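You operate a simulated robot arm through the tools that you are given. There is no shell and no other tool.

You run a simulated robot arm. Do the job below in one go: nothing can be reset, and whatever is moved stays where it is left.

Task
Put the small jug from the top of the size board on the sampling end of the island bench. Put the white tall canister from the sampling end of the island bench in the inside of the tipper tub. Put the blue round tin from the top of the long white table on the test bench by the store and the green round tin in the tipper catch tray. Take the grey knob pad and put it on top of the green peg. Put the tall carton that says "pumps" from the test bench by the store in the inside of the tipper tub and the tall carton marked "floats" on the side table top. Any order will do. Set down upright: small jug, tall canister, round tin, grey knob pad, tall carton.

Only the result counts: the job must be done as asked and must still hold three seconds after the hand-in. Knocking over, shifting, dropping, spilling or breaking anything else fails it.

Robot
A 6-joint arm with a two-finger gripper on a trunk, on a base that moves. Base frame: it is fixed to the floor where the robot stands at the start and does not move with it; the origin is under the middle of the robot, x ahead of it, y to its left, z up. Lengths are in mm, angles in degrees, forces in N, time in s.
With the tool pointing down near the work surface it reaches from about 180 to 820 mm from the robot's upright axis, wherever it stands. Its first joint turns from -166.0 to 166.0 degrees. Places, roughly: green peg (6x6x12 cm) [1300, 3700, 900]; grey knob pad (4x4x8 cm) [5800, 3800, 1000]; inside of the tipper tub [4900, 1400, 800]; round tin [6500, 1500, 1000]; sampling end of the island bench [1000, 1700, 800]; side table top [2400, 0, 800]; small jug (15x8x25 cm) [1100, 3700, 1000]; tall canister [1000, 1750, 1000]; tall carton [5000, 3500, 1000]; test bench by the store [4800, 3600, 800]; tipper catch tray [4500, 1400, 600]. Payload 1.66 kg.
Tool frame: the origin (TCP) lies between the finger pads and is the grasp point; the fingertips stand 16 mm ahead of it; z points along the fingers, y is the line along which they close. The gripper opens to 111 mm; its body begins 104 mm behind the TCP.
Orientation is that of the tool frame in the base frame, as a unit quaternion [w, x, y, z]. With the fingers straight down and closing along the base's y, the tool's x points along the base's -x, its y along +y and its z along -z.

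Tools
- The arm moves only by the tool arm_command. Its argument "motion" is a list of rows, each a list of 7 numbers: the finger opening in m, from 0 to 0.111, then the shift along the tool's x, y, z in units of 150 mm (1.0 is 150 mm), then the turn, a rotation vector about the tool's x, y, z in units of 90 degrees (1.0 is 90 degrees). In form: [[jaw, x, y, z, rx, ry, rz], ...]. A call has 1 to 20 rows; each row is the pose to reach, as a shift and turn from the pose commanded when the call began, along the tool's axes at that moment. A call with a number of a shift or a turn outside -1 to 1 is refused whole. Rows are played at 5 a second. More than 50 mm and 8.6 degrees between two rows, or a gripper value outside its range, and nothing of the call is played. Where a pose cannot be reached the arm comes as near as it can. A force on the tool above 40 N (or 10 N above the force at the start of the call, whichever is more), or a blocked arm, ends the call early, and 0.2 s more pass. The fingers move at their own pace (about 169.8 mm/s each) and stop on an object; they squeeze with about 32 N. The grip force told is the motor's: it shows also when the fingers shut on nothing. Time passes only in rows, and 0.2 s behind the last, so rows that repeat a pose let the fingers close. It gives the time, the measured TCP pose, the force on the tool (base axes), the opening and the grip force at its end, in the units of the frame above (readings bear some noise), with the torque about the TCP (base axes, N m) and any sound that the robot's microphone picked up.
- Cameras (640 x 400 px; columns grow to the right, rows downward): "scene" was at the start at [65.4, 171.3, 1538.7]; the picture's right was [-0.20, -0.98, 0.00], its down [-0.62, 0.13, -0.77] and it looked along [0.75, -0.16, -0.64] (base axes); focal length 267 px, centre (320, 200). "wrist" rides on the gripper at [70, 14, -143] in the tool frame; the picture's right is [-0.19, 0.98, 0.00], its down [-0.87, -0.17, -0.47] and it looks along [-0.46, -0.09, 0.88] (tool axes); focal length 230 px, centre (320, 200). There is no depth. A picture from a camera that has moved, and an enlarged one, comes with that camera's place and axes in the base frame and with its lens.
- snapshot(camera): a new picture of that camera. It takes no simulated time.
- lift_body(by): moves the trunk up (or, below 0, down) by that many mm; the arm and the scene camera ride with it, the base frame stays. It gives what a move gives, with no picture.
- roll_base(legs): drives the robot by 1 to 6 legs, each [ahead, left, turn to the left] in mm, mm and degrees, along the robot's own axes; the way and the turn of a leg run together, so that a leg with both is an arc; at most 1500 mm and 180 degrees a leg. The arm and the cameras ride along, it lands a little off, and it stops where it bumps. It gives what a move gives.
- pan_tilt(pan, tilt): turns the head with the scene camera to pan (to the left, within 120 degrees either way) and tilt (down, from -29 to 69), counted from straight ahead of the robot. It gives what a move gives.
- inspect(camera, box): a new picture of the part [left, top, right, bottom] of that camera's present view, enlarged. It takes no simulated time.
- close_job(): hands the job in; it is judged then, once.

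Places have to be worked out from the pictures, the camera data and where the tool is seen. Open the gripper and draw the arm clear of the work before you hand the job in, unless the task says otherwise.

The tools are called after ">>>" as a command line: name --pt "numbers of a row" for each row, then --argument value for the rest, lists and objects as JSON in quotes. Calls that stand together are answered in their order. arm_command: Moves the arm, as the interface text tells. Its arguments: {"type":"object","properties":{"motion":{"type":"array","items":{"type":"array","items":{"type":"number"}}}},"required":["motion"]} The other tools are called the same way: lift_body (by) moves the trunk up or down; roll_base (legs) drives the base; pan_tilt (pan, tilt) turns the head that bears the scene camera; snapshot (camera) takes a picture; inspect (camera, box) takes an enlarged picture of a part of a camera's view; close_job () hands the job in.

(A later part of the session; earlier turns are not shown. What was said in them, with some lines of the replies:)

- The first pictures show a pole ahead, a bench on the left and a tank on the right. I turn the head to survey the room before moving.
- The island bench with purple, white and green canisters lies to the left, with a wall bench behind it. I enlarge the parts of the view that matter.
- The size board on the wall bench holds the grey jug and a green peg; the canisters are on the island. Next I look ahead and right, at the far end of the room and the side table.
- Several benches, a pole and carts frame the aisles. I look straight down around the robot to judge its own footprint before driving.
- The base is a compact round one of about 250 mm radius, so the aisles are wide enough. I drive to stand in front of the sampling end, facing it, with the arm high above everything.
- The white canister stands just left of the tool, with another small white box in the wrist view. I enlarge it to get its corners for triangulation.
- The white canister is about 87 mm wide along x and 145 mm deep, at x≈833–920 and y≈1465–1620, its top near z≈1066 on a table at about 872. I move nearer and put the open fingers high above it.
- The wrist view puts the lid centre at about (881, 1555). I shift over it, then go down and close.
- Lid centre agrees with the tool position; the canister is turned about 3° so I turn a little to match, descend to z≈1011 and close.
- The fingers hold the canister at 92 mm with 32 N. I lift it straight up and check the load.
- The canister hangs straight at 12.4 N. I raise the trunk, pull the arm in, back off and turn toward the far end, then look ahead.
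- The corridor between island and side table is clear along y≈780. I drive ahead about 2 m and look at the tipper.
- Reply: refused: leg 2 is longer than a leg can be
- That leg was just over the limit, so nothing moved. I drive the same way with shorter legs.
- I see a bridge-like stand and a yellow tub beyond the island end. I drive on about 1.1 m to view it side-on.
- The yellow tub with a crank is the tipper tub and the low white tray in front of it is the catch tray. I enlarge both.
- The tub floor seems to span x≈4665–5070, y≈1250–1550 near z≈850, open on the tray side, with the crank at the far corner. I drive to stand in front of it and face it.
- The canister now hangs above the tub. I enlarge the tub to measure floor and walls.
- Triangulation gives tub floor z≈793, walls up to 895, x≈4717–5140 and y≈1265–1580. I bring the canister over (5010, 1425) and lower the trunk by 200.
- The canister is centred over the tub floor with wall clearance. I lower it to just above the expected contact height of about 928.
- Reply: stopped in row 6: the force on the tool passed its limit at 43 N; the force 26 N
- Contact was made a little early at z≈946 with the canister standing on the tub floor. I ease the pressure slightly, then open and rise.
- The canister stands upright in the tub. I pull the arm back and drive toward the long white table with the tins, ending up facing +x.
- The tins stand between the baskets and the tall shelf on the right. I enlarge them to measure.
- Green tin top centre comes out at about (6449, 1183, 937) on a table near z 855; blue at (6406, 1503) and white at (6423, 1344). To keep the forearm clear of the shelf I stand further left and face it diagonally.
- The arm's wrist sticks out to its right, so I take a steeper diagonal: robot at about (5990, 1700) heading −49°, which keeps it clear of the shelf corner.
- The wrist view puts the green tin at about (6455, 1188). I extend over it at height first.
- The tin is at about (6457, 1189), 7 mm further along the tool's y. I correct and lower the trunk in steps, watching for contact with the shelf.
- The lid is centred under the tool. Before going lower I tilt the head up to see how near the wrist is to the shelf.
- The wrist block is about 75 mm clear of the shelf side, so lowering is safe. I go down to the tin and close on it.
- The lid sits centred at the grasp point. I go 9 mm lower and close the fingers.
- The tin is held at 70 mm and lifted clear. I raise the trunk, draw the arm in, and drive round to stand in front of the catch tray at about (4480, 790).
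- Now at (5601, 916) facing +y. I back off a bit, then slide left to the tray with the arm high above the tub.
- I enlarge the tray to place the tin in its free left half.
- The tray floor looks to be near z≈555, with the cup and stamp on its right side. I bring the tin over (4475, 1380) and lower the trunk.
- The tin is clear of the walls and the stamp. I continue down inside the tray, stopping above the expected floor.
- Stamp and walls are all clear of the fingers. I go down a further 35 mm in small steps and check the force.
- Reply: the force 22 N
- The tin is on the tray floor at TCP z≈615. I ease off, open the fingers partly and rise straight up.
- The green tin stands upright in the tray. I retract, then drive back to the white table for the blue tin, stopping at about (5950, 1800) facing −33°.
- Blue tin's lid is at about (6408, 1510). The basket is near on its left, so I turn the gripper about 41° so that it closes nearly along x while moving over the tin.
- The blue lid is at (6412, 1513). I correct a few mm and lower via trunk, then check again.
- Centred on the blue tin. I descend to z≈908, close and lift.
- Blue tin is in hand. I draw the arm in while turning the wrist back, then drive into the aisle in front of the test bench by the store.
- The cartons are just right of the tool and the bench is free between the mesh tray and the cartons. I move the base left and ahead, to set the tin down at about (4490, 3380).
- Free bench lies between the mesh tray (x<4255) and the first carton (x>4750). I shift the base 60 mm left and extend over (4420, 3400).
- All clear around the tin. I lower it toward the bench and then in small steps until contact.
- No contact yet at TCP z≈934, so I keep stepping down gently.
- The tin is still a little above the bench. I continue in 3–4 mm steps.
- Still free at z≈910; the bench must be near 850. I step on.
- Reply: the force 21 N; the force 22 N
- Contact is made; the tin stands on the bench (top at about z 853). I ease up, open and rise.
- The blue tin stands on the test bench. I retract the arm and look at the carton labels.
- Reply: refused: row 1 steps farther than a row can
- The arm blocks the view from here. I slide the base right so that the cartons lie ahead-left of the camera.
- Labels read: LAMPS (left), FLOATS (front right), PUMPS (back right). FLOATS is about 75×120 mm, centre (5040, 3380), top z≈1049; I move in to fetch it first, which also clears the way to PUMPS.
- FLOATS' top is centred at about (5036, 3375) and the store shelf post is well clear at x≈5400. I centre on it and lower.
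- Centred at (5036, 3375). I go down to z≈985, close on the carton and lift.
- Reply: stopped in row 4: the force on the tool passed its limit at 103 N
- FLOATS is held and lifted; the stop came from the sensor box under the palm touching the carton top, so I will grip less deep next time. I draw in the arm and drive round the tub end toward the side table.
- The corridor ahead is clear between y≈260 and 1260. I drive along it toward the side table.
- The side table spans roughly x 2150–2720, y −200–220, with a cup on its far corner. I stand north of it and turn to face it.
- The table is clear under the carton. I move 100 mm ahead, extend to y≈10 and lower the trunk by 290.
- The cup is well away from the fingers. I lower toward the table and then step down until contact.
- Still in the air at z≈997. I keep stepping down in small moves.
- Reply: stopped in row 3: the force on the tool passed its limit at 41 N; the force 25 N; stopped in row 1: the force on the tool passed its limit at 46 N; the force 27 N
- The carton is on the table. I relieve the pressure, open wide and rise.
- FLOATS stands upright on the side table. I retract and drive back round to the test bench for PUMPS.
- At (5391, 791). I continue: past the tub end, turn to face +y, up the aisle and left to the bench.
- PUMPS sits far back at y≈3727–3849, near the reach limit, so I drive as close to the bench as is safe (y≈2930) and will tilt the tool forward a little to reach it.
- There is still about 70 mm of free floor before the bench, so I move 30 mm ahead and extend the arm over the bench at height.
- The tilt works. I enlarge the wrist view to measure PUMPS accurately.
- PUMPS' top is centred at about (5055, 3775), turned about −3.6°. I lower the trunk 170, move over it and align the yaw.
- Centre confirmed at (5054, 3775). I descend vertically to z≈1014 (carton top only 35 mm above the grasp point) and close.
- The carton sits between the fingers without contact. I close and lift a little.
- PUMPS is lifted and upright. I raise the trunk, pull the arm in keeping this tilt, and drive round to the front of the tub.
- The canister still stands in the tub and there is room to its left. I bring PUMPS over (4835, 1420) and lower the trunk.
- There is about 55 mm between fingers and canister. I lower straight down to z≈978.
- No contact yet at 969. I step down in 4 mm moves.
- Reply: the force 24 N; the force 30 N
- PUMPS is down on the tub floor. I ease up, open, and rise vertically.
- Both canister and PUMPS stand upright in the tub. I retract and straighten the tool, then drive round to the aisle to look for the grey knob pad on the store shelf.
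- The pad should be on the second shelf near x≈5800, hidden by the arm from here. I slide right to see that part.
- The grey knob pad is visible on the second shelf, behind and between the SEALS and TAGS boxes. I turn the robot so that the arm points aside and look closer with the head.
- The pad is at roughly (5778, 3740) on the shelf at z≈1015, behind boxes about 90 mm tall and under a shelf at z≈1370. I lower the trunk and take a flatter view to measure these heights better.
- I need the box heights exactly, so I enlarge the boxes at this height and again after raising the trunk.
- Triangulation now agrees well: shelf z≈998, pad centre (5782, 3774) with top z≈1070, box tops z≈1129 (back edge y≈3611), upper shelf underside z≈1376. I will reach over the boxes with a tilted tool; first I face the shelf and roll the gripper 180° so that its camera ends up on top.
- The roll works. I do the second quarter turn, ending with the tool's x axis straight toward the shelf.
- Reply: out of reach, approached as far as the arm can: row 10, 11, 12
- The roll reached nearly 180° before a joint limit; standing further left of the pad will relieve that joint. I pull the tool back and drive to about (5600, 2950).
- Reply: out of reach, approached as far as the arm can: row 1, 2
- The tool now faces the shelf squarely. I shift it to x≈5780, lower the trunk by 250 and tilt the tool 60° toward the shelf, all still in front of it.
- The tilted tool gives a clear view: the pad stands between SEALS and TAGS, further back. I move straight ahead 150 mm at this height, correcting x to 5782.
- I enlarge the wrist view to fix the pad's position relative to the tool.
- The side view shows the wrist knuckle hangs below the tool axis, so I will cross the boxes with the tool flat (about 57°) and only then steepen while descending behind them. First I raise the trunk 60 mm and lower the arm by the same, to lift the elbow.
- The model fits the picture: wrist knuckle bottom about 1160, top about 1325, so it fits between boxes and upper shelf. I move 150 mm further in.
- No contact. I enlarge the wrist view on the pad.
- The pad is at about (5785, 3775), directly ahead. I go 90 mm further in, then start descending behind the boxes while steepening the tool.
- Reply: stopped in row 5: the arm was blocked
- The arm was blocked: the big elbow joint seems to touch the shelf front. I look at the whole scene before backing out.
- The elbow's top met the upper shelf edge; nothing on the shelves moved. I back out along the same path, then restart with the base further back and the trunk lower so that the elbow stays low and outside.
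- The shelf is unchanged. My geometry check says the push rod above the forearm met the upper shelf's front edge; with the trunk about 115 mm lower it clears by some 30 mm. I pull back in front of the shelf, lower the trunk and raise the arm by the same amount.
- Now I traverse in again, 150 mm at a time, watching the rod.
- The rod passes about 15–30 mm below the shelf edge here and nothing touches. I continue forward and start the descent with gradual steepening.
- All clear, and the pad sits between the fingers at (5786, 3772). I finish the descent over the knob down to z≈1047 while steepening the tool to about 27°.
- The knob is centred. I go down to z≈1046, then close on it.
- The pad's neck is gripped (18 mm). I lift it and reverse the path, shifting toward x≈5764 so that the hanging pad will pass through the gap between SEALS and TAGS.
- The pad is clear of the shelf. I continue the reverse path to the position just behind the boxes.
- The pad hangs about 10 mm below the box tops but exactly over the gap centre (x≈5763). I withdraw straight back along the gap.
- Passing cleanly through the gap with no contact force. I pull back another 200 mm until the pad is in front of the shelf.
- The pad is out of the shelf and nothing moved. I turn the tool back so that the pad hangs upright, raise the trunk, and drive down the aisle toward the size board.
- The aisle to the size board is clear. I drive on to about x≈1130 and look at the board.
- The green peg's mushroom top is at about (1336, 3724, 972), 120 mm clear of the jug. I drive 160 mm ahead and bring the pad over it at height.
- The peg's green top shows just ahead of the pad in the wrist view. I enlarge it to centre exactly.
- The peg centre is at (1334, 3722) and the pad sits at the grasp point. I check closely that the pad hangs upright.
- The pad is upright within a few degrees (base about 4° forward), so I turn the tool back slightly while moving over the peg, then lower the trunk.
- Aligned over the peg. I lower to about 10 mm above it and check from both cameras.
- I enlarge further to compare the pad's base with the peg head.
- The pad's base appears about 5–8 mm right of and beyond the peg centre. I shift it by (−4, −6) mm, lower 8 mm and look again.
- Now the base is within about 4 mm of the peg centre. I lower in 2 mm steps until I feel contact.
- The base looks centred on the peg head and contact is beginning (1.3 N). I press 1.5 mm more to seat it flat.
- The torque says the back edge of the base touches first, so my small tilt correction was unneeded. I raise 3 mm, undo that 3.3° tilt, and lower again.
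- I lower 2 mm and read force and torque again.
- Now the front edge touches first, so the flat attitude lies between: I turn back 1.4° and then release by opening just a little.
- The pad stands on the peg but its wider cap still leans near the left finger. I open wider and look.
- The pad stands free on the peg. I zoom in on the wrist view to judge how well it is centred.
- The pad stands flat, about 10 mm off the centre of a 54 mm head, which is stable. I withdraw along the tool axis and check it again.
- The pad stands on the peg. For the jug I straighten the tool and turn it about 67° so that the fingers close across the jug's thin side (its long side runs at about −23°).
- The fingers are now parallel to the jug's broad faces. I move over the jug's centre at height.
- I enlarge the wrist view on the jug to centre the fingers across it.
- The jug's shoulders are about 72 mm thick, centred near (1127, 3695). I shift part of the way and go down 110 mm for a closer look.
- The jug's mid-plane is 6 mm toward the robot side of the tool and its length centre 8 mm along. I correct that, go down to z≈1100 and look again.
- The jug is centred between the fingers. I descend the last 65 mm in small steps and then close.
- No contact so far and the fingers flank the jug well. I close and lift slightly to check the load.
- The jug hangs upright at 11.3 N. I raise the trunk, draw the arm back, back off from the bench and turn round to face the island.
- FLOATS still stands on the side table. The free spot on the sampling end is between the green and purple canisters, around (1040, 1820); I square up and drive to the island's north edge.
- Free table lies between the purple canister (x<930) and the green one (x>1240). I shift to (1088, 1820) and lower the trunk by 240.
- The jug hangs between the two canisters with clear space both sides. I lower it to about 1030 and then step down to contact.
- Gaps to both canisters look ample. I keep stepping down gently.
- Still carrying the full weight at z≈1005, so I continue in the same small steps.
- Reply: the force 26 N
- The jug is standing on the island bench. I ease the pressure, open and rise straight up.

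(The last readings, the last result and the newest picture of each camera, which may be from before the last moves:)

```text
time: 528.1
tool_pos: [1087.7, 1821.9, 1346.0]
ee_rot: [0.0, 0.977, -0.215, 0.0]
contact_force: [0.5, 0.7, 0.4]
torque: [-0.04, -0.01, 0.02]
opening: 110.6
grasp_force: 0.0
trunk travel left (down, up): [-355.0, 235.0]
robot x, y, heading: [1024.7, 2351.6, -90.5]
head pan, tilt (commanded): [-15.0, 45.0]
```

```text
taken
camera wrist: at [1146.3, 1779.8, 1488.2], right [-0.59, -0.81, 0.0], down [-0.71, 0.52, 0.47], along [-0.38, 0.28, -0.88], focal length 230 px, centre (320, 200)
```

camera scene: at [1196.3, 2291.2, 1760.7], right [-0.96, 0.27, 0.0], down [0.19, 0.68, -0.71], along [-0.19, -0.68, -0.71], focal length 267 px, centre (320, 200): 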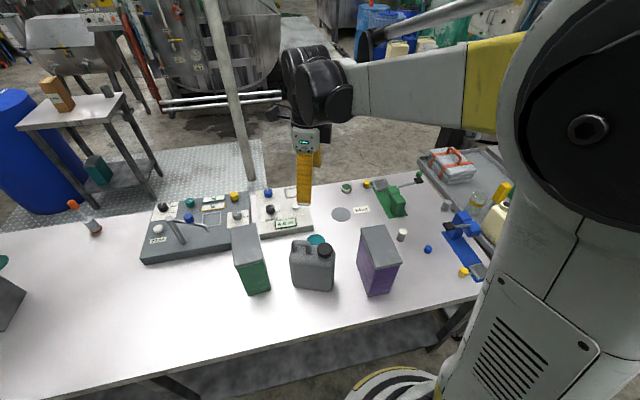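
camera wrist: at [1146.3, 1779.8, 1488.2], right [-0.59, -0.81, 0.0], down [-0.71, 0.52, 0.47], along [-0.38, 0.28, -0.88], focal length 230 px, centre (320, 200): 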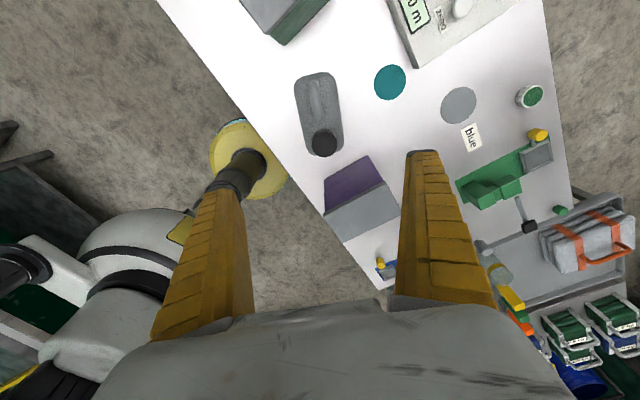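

The jug stands upright between the canisters. I retract the arm, back off and turn along the aisle to verify the pad on the peg and the other items.

>>> arm_command --pt "0.111 -0.105 -0.227 0 0 0 0" --pt "0.111 -0.21 -0.453 0 0 0 0" --pt "0.111 -0.315 -0.68 0 0 0 0" --pt "0.111 -0.42 -0.907 0 0 0 0" --pt "0.111 -0.42 -0.907 0 0 0 0"

>>> roll_base --legs '[[-300, 0, 0], [0, 0, 90]]'

>>> pan_tilt --pan 75 --tilt 30

>>> snapshot --camera "scene"

>>> inspect --camera "scene" --box '[180, 130, 480, 320]'

>>> pan_tilt --pan -5 --tilt 12

>>> snapshot --camera "scene"

```text
time: 529.3
tool_pos: [1089.4, 1968.6, 1343.5]
ee_rot: [0.0, 0.977, -0.215, 0.0]
contact_force: [0.2, -0.2, 0.1]
torque: [0.01, 0.01, 0.02]
opening: 110.8
grasp_force: 0.1
trunk travel left (down, up): [-355.0, 235.0]
robot x, y, heading: [1026.7, 2351.3, -90.7]
head pan, tilt (commanded): [-15.0, 45.0]
```

```text
time: 535.2
tool_pos: [1412.0, 2714.2, 1344.9]
ee_rot: [0.0, 0.843, 0.538, -0.001]
contact_force: [0.0, 1.2, -0.3]
torque: [0.01, -0.05, -0.02]
opening: 110.8
grasp_force: 0.1
trunk travel left (down, up): [-355.0, 235.0]
robot x, y, heading: [1026.1, 2651.9, -0.2]
head pan, tilt (commanded): [-15.0, 45.0]
```

```text
time: 536.8
tool_pos: [1411.0, 2714.4, 1344.7]
ee_rot: [0.0, 0.843, 0.538, 0.0]
contact_force: [-0.7, 0.1, -0.2]
torque: [0.03, 0.03, 0.0]
opening: 110.8
grasp_force: 0.1
trunk travel left (down, up): [-355.0, 235.0]
robot x, y, heading: [1028.8, 2651.0, -0.7]
head pan, tilt (commanded): [75.0, 30.0]
```

```text
taken
camera scene: at [1036.9, 2927.9, 1783.4], right [0.96, -0.27, 0.0], down [-0.13, -0.48, -0.87], along [0.23, 0.83, -0.5], focal length 267 px, centre (320, 200)
```

scene: 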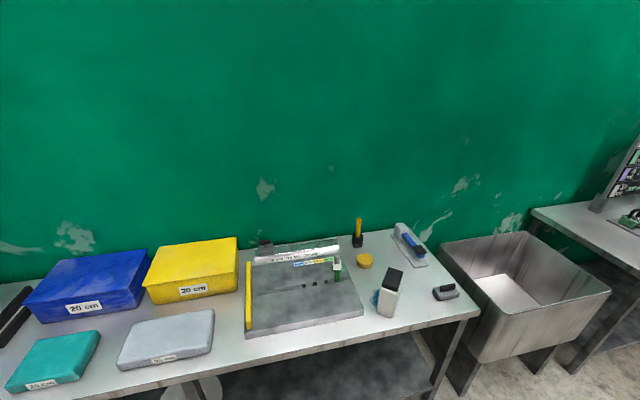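

```text
2.11 times, centred on (330, 225) of scene
camera zoom: at [1036.9, 2927.9, 1783.4], right [0.96, -0.27, 0.0], down [-0.13, -0.48, -0.87], along [0.23, 0.83, -0.5], focal length 562 px, centre (299, 147)
```

zoom: 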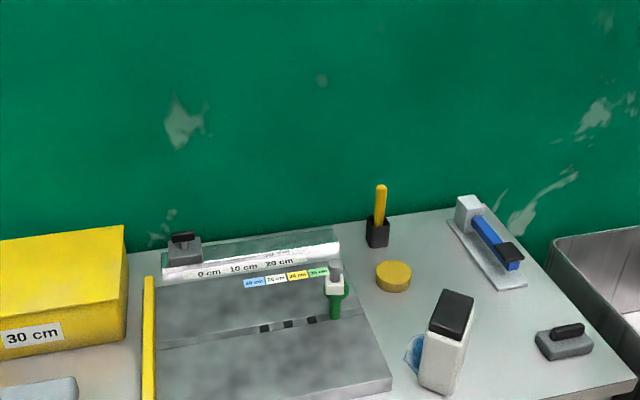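

```text
time: 538.3
tool_pos: [1411.1, 2713.7, 1345.3]
ee_rot: [0.001, 0.843, 0.538, 0.0]
contact_force: [-1.3, -0.1, 0.0]
torque: [0.01, 0.0, 0.01]
opening: 110.8
grasp_force: 0.0
trunk travel left (down, up): [-355.0, 235.0]
robot x, y, heading: [1031.9, 2655.3, -0.4]
head pan, tilt (commanded): [-5.0, 12.0]
```

```text
taken
camera scene: at [1105.5, 2832.0, 1812.5], right [-0.09, -1.0, 0.0], down [-0.21, 0.02, -0.98], along [0.97, -0.09, -0.21], focal length 267 px, centre (320, 200)
```

scene: 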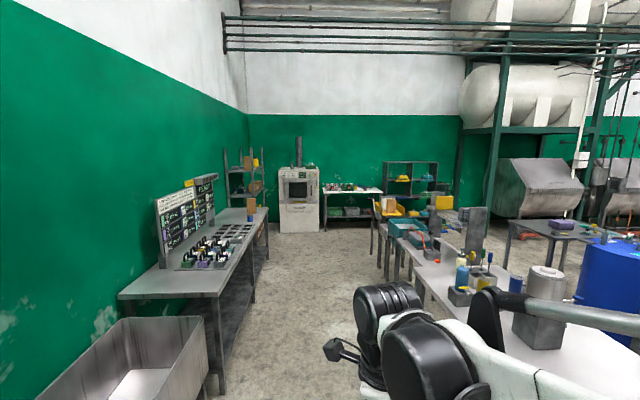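

The pad still stands on the peg. I zoom in on the far end to check the blue tin and the tub, and then at the pad once more.

>>> inspect --camera "scene" --box '[200, 170, 300, 260]'

>>> inspect --camera "scene" --box '[350, 175, 460, 265]'

>>> pan_tilt --pan 70 --tilt 30

>>> inspect --camera "scene" --box '[270, 230, 340, 300]'

>>> pan_tilt --pan -80 --tilt 35

>>> snapshot --camera "scene"

```text
4.44 times, centred on (250, 215) of scene
camera zoom: at [1105.5, 2832.0, 1812.5], right [-0.09, -1.0, 0.0], down [-0.21, 0.02, -0.98], along [0.97, -0.09, -0.21], focal length 1186 px, centre (631, 133)
```

zoom: 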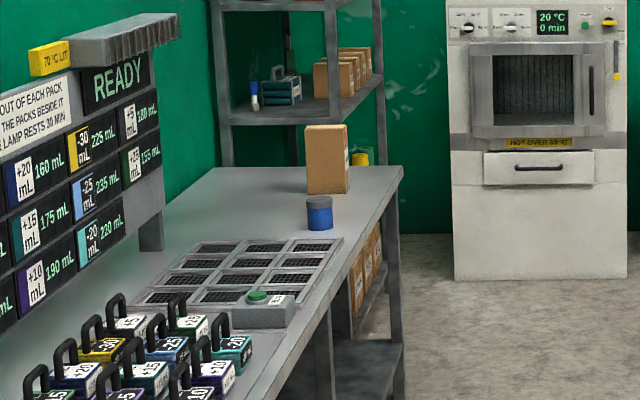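

```text
4.44 times, centred on (405, 220) of scene
camera zoom: at [1105.5, 2832.0, 1812.5], right [-0.09, -1.0, 0.0], down [-0.21, 0.02, -0.98], along [0.97, -0.09, -0.21], focal length 1186 px, centre (-58, 111)
```

zoom: 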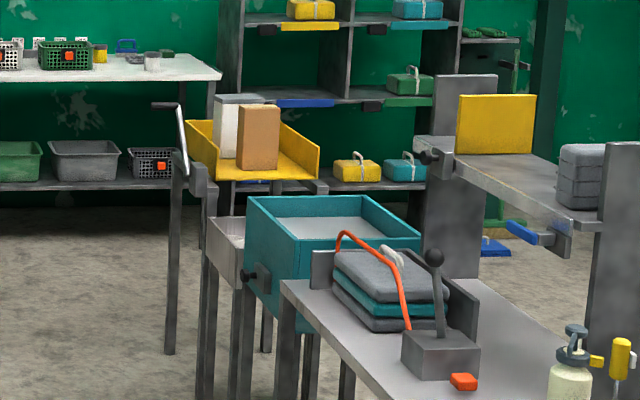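

```text
time: 539.8
tool_pos: [1412.0, 2714.3, 1344.8]
ee_rot: [0.0, 0.843, 0.537, -0.001]
contact_force: [-0.1, 0.1, 0.2]
torque: [0.0, 0.04, -0.01]
opening: 111.0
grasp_force: 0.1
trunk travel left (down, up): [-355.0, 235.0]
robot x, y, heading: [1030.6, 2652.1, -0.6]
head pan, tilt (commanded): [70.0, 30.0]
```

```text
5.71 times, centred on (305, 265) of scene
camera zoom: at [1044.4, 2925.5, 1783.5], right [0.94, -0.35, 0.0], down [-0.18, -0.47, -0.87], along [0.3, 0.81, -0.5], focal length 1525 px, centre (406, -171)
```

zoom: 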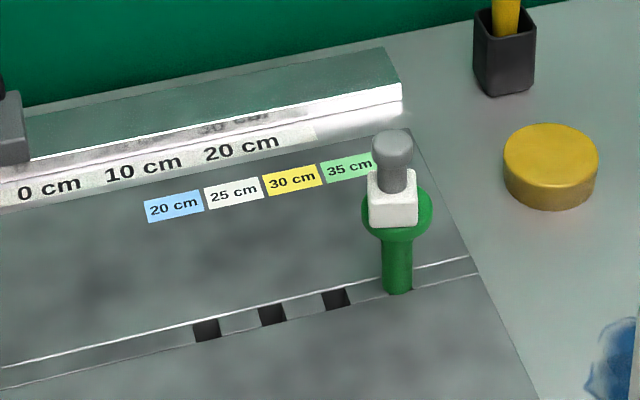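

```text
time: 542.2
tool_pos: [1411.0, 2714.4, 1343.6]
ee_rot: [0.0, 0.843, 0.538, 0.0]
contact_force: [-0.3, -0.3, 0.1]
torque: [0.01, -0.03, -0.01]
opening: 111.0
grasp_force: 0.1
trunk travel left (down, up): [-355.0, 235.0]
robot x, y, heading: [1029.0, 2650.0, -0.4]
head pan, tilt (commanded): [-80.0, 35.0]
```

```text
taken
camera scene: at [1027.3, 2753.9, 1775.7], right [-0.99, -0.17, 0.0], down [-0.1, 0.57, -0.82], along [0.14, -0.81, -0.57], focal length 267 px, centre (320, 200)
```

scene: 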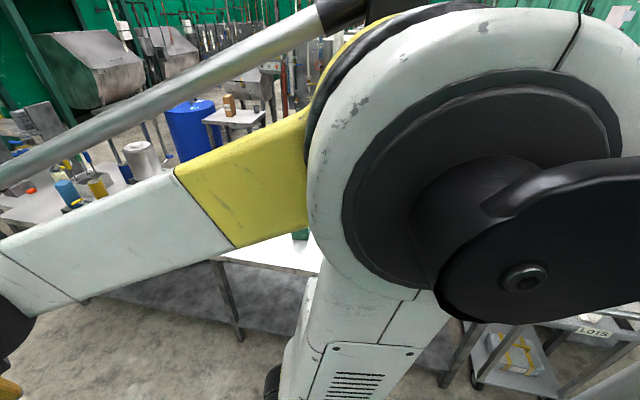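

All seven placements look right: jug on the island, canister and PUMPS upright in the tub, green tin in the tray, blue tin on the test bench, pad on the peg, FLOATS on the side table. The gripper is open and the arm is clear, so I hand the job in.

>>> close_job

```text
The job is handed in.
```

I placed all seven items as asked and handed the job in; I have no result from the judging. Before handing in I looked again at every item except the green tin, which I last saw standing in the tray soon after I set it down.

| Item | Where it is now |
|---|---|
| Small jug | Upright on the sampling end of the island bench, between the purple and green canisters |
| White tall canister | Upright in the tipper tub |
| "Pumps" carton | Upright in the tipper tub |
| "Floats" carton | Upright on the side table |
| Blue round tin | Upright on the test bench by the store |
| Green round tin | Upright in the tipper catch tray |
| Grey knob pad | Standing on the green peg, about 10 mm off the middle of its roughly 54 mm top |

Two contacts happened along the way, in case they matter to the judging:
- **"Floats" carton:** picking it up gave a force spike of 103 N when the gripper wedged against the carton. The carton looked undamaged.
- **Store shelf:** on the first try for the knob pad, the arm was blocked, apparently by the upper shelf's front edge, and I backed out. The shelf and its items looked unchanged in the pictures taken afterwards.

The gripper is open and the arm is clear of the work.
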